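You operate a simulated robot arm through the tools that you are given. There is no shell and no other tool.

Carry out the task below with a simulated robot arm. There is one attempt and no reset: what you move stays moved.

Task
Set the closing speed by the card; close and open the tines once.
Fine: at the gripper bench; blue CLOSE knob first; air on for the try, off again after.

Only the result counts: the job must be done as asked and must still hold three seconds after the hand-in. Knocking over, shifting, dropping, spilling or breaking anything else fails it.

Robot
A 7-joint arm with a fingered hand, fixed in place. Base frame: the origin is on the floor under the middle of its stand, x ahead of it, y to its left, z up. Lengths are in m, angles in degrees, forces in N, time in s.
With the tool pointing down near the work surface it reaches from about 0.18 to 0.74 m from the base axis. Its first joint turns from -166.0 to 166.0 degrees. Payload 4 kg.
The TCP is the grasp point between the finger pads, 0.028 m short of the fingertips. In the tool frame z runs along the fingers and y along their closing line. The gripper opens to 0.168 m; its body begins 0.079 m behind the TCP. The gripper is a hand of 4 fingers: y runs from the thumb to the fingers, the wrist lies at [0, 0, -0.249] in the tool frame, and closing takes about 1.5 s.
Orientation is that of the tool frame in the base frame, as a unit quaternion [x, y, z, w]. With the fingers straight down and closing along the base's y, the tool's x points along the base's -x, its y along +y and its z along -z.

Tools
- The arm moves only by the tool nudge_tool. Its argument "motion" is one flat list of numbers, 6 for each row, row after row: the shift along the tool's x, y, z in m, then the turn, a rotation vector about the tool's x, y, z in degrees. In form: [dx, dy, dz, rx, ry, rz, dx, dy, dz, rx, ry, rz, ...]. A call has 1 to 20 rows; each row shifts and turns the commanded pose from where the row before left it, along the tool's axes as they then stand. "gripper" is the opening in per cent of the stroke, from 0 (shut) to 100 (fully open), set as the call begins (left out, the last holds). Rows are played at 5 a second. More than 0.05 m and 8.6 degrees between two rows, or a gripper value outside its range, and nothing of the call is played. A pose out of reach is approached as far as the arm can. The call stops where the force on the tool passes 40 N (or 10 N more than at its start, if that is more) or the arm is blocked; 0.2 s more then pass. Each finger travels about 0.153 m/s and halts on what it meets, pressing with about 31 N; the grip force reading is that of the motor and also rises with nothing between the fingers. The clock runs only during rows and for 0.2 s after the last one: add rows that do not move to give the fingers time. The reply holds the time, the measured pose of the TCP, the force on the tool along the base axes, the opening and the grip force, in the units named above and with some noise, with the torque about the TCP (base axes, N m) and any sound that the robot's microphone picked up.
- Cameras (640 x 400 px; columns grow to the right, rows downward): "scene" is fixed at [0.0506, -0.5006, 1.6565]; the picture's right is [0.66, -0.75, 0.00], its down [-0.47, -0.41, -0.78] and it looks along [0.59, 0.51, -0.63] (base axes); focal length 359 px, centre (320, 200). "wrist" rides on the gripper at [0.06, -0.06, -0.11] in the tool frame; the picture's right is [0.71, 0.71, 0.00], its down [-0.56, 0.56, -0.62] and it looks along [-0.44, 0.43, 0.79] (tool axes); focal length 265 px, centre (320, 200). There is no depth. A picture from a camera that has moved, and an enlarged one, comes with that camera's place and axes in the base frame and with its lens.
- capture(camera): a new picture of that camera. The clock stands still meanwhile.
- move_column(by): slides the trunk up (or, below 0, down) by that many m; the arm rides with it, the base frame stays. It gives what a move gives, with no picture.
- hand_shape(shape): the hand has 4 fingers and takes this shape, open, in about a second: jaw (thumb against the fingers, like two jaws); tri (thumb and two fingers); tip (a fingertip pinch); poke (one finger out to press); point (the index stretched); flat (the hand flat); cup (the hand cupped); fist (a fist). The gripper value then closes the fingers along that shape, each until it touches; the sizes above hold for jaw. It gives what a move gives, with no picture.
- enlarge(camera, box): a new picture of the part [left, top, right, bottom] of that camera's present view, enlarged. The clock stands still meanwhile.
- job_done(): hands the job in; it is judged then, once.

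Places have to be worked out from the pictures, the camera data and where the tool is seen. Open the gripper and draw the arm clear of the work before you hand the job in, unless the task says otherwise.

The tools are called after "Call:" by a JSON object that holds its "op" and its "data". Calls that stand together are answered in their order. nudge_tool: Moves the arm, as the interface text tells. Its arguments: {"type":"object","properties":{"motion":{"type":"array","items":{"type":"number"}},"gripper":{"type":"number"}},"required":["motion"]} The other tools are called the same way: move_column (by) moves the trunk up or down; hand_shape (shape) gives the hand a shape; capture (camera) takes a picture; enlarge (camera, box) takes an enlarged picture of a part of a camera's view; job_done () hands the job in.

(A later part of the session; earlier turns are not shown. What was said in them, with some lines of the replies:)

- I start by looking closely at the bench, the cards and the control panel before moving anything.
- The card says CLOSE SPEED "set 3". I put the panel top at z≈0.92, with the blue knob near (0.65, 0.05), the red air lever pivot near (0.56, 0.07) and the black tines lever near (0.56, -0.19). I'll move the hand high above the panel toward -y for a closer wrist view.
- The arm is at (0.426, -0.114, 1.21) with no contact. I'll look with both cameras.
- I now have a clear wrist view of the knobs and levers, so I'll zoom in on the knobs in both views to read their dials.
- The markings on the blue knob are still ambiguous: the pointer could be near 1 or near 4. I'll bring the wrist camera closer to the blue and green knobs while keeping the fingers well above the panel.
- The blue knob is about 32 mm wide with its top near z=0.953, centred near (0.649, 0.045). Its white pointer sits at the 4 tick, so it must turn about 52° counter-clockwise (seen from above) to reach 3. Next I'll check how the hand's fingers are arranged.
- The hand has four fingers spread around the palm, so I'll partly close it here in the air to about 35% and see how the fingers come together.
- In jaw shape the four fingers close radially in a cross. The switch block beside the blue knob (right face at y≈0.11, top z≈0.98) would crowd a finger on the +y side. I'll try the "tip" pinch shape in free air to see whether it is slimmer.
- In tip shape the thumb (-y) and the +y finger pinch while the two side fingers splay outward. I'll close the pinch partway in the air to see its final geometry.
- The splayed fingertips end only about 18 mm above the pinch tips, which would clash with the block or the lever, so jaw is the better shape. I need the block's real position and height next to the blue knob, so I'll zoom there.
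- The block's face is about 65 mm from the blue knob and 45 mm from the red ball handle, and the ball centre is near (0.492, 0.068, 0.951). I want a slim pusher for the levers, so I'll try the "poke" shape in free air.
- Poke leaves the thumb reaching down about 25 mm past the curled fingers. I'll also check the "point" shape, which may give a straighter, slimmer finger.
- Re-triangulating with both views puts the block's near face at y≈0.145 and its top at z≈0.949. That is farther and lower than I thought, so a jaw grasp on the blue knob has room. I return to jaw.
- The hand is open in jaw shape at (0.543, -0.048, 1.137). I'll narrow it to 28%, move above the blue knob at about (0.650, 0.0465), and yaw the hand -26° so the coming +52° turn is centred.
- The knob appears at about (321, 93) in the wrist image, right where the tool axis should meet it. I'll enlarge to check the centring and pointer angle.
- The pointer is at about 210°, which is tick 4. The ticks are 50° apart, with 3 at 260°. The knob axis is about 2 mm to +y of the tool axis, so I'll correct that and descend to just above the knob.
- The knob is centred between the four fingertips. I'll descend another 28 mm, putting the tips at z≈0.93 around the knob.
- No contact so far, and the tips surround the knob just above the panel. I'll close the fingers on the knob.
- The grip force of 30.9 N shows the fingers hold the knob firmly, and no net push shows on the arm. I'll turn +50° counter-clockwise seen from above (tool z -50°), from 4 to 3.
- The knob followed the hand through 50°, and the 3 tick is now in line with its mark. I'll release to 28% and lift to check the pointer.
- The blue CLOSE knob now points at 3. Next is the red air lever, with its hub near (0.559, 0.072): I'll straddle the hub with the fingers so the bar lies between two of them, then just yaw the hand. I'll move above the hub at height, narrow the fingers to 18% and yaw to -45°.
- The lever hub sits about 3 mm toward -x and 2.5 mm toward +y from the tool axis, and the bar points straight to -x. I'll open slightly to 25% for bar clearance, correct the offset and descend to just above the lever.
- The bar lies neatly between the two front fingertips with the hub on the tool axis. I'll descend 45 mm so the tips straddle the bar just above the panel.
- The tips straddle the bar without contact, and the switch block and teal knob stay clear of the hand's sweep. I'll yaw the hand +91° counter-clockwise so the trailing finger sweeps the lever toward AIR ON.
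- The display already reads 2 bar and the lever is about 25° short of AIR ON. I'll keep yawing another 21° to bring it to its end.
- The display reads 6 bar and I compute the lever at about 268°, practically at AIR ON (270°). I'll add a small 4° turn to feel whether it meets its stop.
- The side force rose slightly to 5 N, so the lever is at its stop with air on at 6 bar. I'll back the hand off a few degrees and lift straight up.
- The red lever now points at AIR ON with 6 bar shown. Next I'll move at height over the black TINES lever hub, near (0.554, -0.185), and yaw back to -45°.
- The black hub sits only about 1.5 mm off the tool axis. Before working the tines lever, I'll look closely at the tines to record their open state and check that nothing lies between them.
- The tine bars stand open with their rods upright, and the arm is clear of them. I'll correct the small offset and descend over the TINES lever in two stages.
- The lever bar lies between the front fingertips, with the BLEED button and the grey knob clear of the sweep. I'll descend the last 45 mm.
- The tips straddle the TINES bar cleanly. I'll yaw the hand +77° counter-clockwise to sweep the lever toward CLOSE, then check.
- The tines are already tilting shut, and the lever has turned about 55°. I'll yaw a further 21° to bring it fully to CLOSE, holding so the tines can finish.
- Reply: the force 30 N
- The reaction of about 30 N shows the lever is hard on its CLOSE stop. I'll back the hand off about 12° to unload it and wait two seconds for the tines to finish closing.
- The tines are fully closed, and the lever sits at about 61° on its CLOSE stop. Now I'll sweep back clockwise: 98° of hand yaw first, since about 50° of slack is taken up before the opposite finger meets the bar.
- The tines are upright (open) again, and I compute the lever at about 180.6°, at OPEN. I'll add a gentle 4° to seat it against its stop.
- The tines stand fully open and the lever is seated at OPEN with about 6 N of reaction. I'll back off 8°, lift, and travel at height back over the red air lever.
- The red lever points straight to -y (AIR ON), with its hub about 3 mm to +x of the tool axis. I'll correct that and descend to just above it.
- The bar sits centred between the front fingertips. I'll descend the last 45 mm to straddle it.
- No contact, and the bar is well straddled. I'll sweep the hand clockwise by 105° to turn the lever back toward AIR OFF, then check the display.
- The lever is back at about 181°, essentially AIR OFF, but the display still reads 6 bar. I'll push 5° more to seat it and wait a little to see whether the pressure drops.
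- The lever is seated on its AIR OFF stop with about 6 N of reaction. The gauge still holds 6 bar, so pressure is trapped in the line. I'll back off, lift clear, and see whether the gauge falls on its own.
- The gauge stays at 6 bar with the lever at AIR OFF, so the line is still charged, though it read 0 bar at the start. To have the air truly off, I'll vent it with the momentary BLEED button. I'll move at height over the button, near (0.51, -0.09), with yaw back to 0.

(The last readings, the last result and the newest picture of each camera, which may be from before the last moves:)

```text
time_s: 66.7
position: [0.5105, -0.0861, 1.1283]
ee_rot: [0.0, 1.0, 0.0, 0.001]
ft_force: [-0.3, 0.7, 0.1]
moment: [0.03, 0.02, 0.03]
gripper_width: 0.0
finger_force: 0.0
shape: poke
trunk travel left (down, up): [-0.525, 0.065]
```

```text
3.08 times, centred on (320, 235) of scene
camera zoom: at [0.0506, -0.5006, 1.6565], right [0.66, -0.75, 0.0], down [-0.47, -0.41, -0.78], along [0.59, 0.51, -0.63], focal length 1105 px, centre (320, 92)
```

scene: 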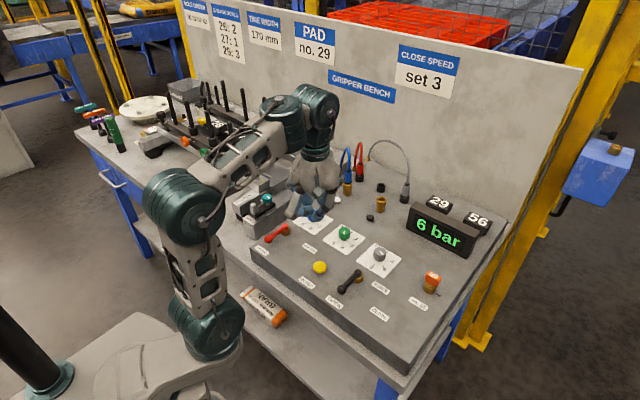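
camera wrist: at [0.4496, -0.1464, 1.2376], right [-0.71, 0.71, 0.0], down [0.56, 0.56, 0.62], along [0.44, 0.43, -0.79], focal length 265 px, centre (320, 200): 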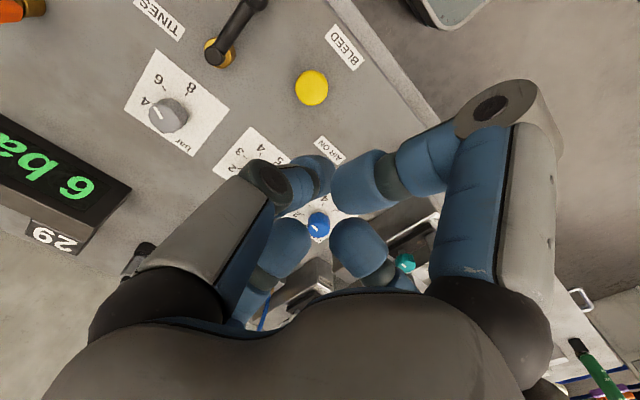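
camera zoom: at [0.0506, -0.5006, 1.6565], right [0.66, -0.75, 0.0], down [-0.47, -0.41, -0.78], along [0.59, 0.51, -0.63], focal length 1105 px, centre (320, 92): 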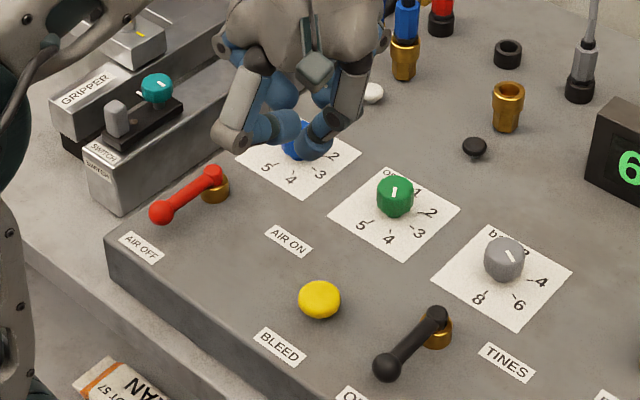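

The button top is at about (0.513, -0.099, 0.943), and the poking thumb tip is about 8 mm to the -y side of the tool axis, reaching 30 mm below the TCP. I'll adjust by 4–5 mm and descend until the tip is just above the button.

Call:
{"op": "nudge_tool", "data": {"motion": [-0.004, -0.0045, 0, 0, 0, 0, 0, 0, 0.036, 0, 0, 0, 0, 0, 0.036, 0, 0, 0, 0, 0, 0.036, 0, 0, 0, 0, 0, 0.034, 0, 0, 0, 0, 0, 0, 0, 0, 0]}}

Call:
{"op": "enlarge", "data": {"camera": "scene", "box": [260, 210, 380, 310]}}

Call:
{"op": "capture", "data": {"camera": "wrist"}}

```text
time_s: 68.1
position: [0.5197, -0.0886, 0.9863]
ee_rot: [0.0, 1.0, 0.0, 0.0]
ft_force: [-0.1, -0.5, 0.4]
moment: [0.0, 0.0, -0.01]
gripper_width: 0.0
finger_force: 0.1
shape: poke
trunk travel left (down, up): [-0.525, 0.065]
```

```text
4.00 times, centred on (320, 260) of scene
camera zoom: at [0.0506, -0.5006, 1.6565], right [0.66, -0.75, 0.0], down [-0.47, -0.41, -0.78], along [0.59, 0.51, -0.63], focal length 1437 px, centre (320, -40)
```

zoom: 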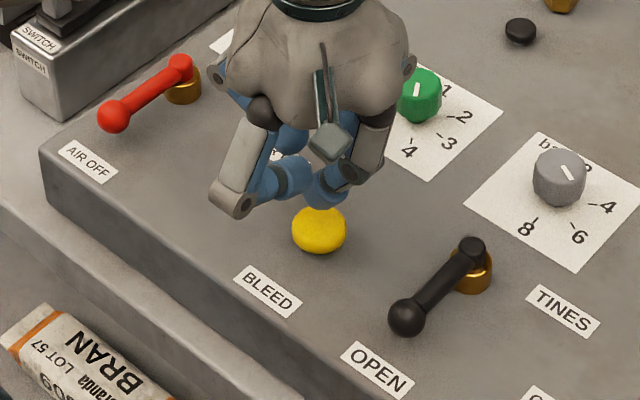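

```text
taken
camera wrist: at [0.4577, -0.1508, 1.0957], right [-0.71, 0.71, 0.0], down [0.56, 0.56, 0.62], along [0.44, 0.43, -0.79], focal length 265 px, centre (320, 200)
```

wrist: 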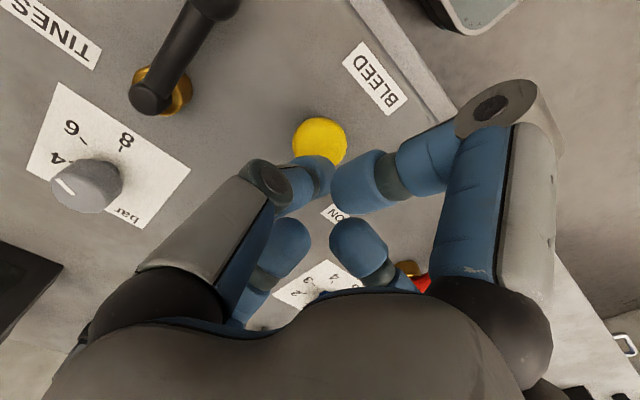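

The tip is about 4 mm too far in +x but still over the button. I'll shift back and ease down about 17 mm to press it lightly, watching the force.

Call:
{"op": "nudge_tool", "data": {"motion": [0.004, 0, 0, 0, 0, 0, 0, 0, 0.005, 0, 0, 0, 0, 0, 0.005, 0, 0, 0, 0, 0, 0.003, 0, 0, 0, 0, 0, 0.002, 0, 0, 0, 0, 0, 0.002, 0, 0, 0, 0, 0, 0, 0, 0, 0]}}

Call:
{"op": "capture", "data": {"camera": "scene"}}

Call:
{"op": "enlarge", "data": {"camera": "scene", "box": [260, 210, 380, 310]}}

```text
time_s: 69.7
position: [0.5122, -0.0901, 0.9685]
ee_rot: [0.0, 1.0, 0.0, 0.0]
ft_force: [-0.5, -0.9, 1.2]
moment: [0.0, 0.01, -0.04]
gripper_width: 0.0002
finger_force: 0.1
shape: poke
trunk travel left (down, up): [-0.525, 0.065]
```

```text
taken
```

scene: 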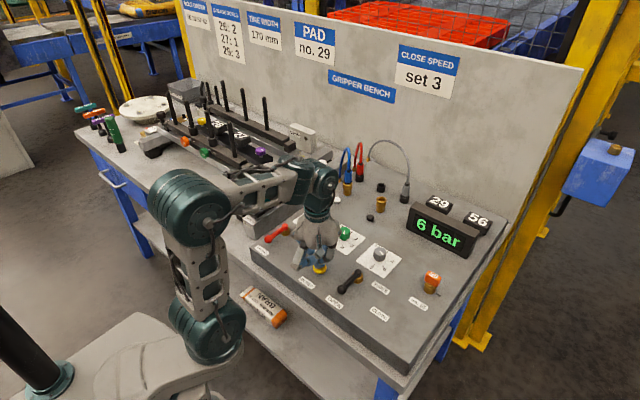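

```text
4.00 times, centred on (320, 260) of scene
camera zoom: at [0.0506, -0.5006, 1.6565], right [0.66, -0.75, 0.0], down [-0.47, -0.41, -0.78], along [0.59, 0.51, -0.63], focal length 1437 px, centre (320, -40)
```

zoom: 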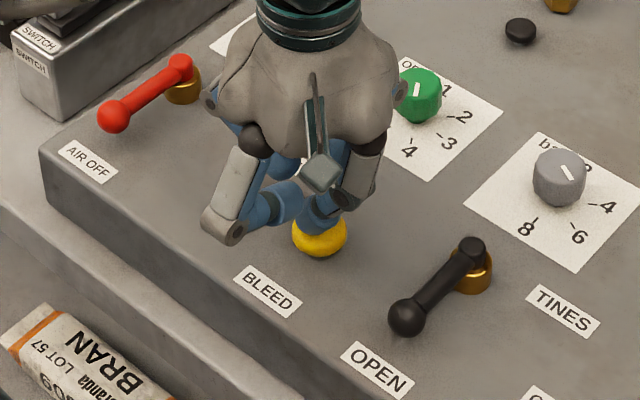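

The tip has just touched the button at about 1 N. I'll press down a further 5 mm in small steps and hold.

Call:
{"op": "nudge_tool", "data": {"motion": [0, 0, 0.002, 0, 0, 0, 0, 0, 0.0015, 0, 0, 0, 0, 0, 0.0015, 0, 0, 0, 0, 0, 0, 0, 0, 0, 0, 0, 0, 0, 0, 0]}}

Call:
{"op": "capture", "data": {"camera": "scene"}}

```text
time_s: 70.9
position: [0.511, -0.0902, 0.9641]
ee_rot: [-0.001, 1.0, 0.0, 0.001]
ft_force: [1.0, -0.6, 3.4]
moment: [0.01, -0.06, 0.01]
gripper_width: 0.0
finger_force: 0.0
shape: poke
trunk travel left (down, up): [-0.525, 0.065]
```

```text
taken
```

scene: 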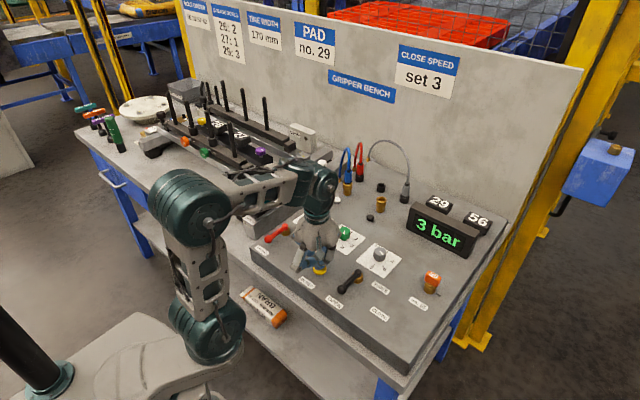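

The button is bleeding: the gauge has dropped to 3 bar with only 3 N on the finger. I'll hold it pressed for two more seconds.

Call:
{"op": "nudge_tool", "data": {"motion": [0, 0, 0.001, 0, 0, 0, 0, 0, 0, 0, 0, 0, 0, 0, 0, 0, 0, 0, 0, 0, 0, 0, 0, 0, 0, 0, 0, 0, 0, 0, 0, 0, 0, 0, 0, 0, 0, 0, 0, 0, 0, 0, 0, 0, 0, 0, 0, 0, 0, 0, 0, 0, 0, 0, 0, 0, 0, 0, 0, 0]}}

Call:
{"op": "capture", "data": {"camera": "scene"}}

```text
time_s: 73.1
position: [0.5103, -0.0904, 0.9634]
ee_rot: [0.0, 1.0, 0.0, 0.0]
ft_force: [2.4, 0.7, 5.2]
moment: [0.04, -0.06, 0.01]
gripper_width: 0.0
finger_force: 0.0
shape: poke
trunk travel left (down, up): [-0.525, 0.065]
```

```text
taken
```

scene: 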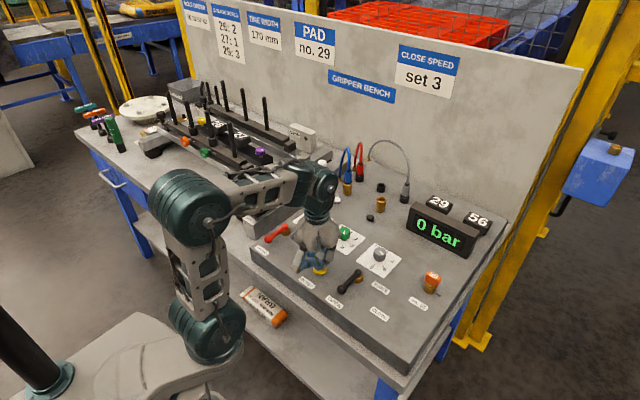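

The gauge reads 0 bar and the tines are still open. I'll lift straight off the button and draw back to a high, clear pose.

Call:
{"op": "nudge_tool", "data": {"motion": [0, 0, -0.01, 0, 0, 0, 0, 0, -0.03, 0, 0, 0, 0, 0, -0.04, 0, 0, 0, 0, 0, -0.045, 0, 0, 0, 0, 0, -0.045, 0, 0, 0, 0, 0, -0.045, 0, 0, 0, 0, 0, -0.035, 0, 0, 0, 0.03, 0, 0, 0, 0, 0, 0.03, 0, 0, 0, 0, 0, 0.03, 0, 0, 0, 0, 0, 0, 0, 0, 0, 0, 0]}}

Call:
{"op": "hand_shape", "data": {"shape": "jaw"}}

Call:
{"op": "capture", "data": {"camera": "scene"}}

Call:
{"op": "capture", "data": {"camera": "wrist"}}

Call:
{"op": "enlarge", "data": {"camera": "scene", "box": [240, 180, 500, 340]}}

Call:
{"op": "enlarge", "data": {"camera": "scene", "box": [270, 190, 370, 256]}}

Call:
{"op": "enlarge", "data": {"camera": "scene", "box": [120, 60, 330, 190]}}

```text
time_s: 75.5
position: [0.4196, -0.0921, 1.2037]
ee_rot: [0.0, 1.0, 0.0, 0.0]
ft_force: [0.2, -0.4, 0.9]
moment: [0.0, -0.02, -0.02]
gripper_width: 0.0
finger_force: 0.1
shape: poke
out of reach, approached as far as the arm can: row 7
trunk travel left (down, up): [-0.525, 0.065]
```

```text
time_s: 76.4
position: [0.4209, -0.0914, 1.2032]
ee_rot: [-0.001, 1.0, 0.0, 0.0]
ft_force: [0.9, -0.3, -0.3]
moment: [0.02, -0.02, 0.01]
gripper_width: 0.168
finger_force: 0.0
shape: jaw
trunk travel left (down, up): [-0.525, 0.065]
```

```text
taken
```

scene: 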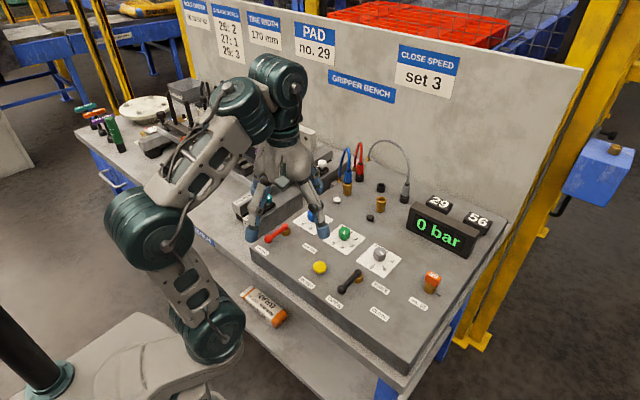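

```text
taken
camera wrist: at [0.3591, -0.1525, 1.3125], right [-0.71, 0.71, 0.0], down [0.56, 0.56, 0.62], along [0.44, 0.43, -0.79], focal length 265 px, centre (320, 200)
```

wrist: 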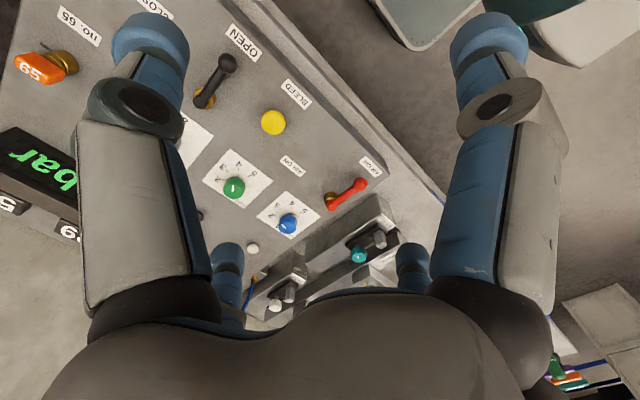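

```text
2.46 times, centred on (370, 260) of scene
camera zoom: at [0.0506, -0.5006, 1.6565], right [0.66, -0.75, 0.0], down [-0.47, -0.41, -0.78], along [0.59, 0.51, -0.63], focal length 884 px, centre (197, 52)
```

zoom: 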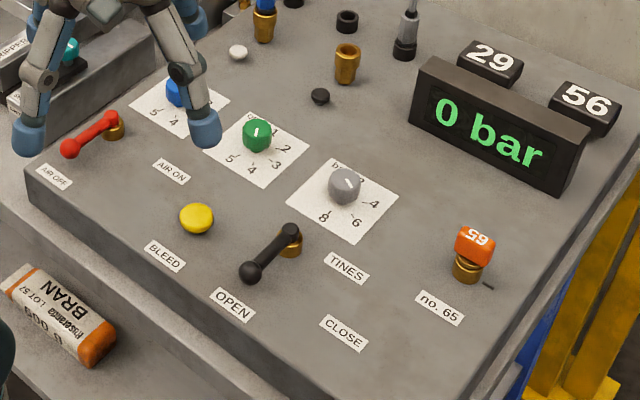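

```text
6.06 times, centred on (320, 223) of scene
camera zoom: at [0.0506, -0.5006, 1.6565], right [0.66, -0.75, 0.0], down [-0.47, -0.41, -0.78], along [0.59, 0.51, -0.63], focal length 2177 px, centre (320, 61)
```

zoom: 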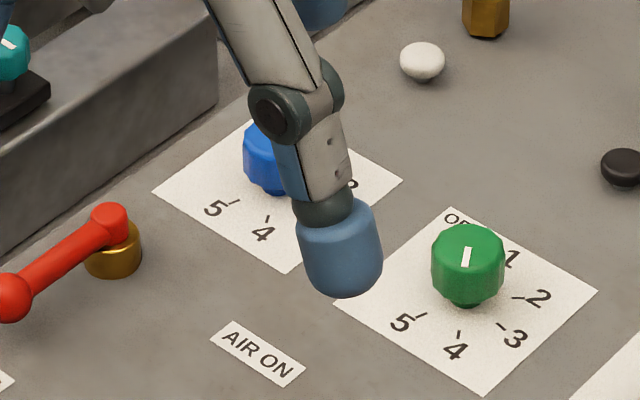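

```text
3.05 times, centred on (225, 125) of scene
camera zoom: at [0.0506, -0.5006, 1.6565], right [0.66, -0.75, 0.0], down [-0.47, -0.41, -0.78], along [0.59, 0.51, -0.63], focal length 1095 px, centre (610, 429)
```

zoom: 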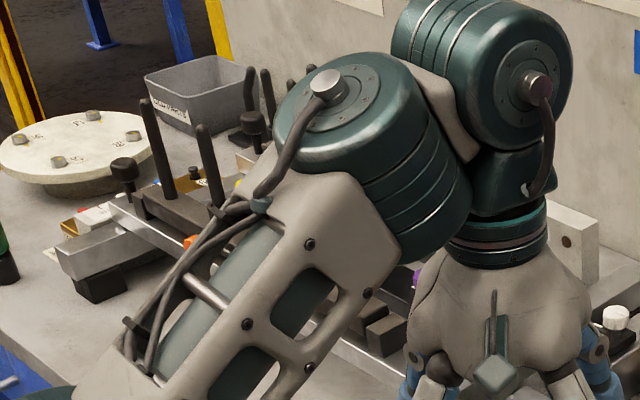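

The gauge is at 0 bar, the red lever at AIR OFF, the black lever at OPEN, and the arm is clear with the hand open. I'll check the blue knob one last time from the wrist camera.

Call:
{"op": "enlarge", "data": {"camera": "wrist", "box": [200, 130, 400, 260]}}

```text
3.08 times, centred on (300, 195) of wrist
camera zoom: at [0.3591, -0.1525, 1.3125], right [-0.71, 0.71, 0.0], down [0.56, 0.56, 0.62], along [0.44, 0.43, -0.79], focal length 817 px, centre (382, 215)
```

zoom: 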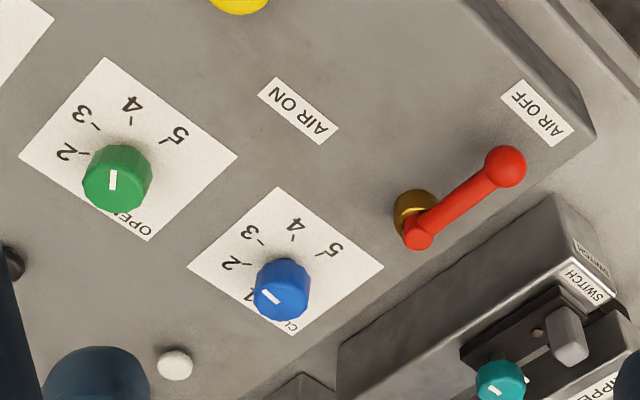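

The blue pointer computes to about 261°, against tick 3 at 260°, so it is set on 3. The tines were closed and opened once, the air is off at 0 bar, and the hand is open and clear, so I hand the job in.

Call:
{"op": "job_done", "data": {}}

```text
The job is handed in.
```

The closing speed is set and the tines were closed and opened once. The job is handed in, but no verdict came back, so this is from my own checks:

- **Closing speed:** I turned the blue CLOSE knob from 4 to 3, as the CLOSE SPEED card says, before switching any air on. The pointer sits about 1° from the 3 mark.
- **Try:** With the air on (the gauge showed 6 bar), I moved the TINES lever to CLOSE. The tines closed fully, and moving the lever back to OPEN returned them upright.
- **Air off:** The red lever is back at AIR OFF, on its stop.
- **Extra step:** The gauge still showed 6 bar after I shut the air off, so I pressed the BLEED button until it read 0 bar, as at the start. You hadn't asked for that.

I didn't touch the green OPEN and grey pressure knobs. The hand is open and clear of the bench.
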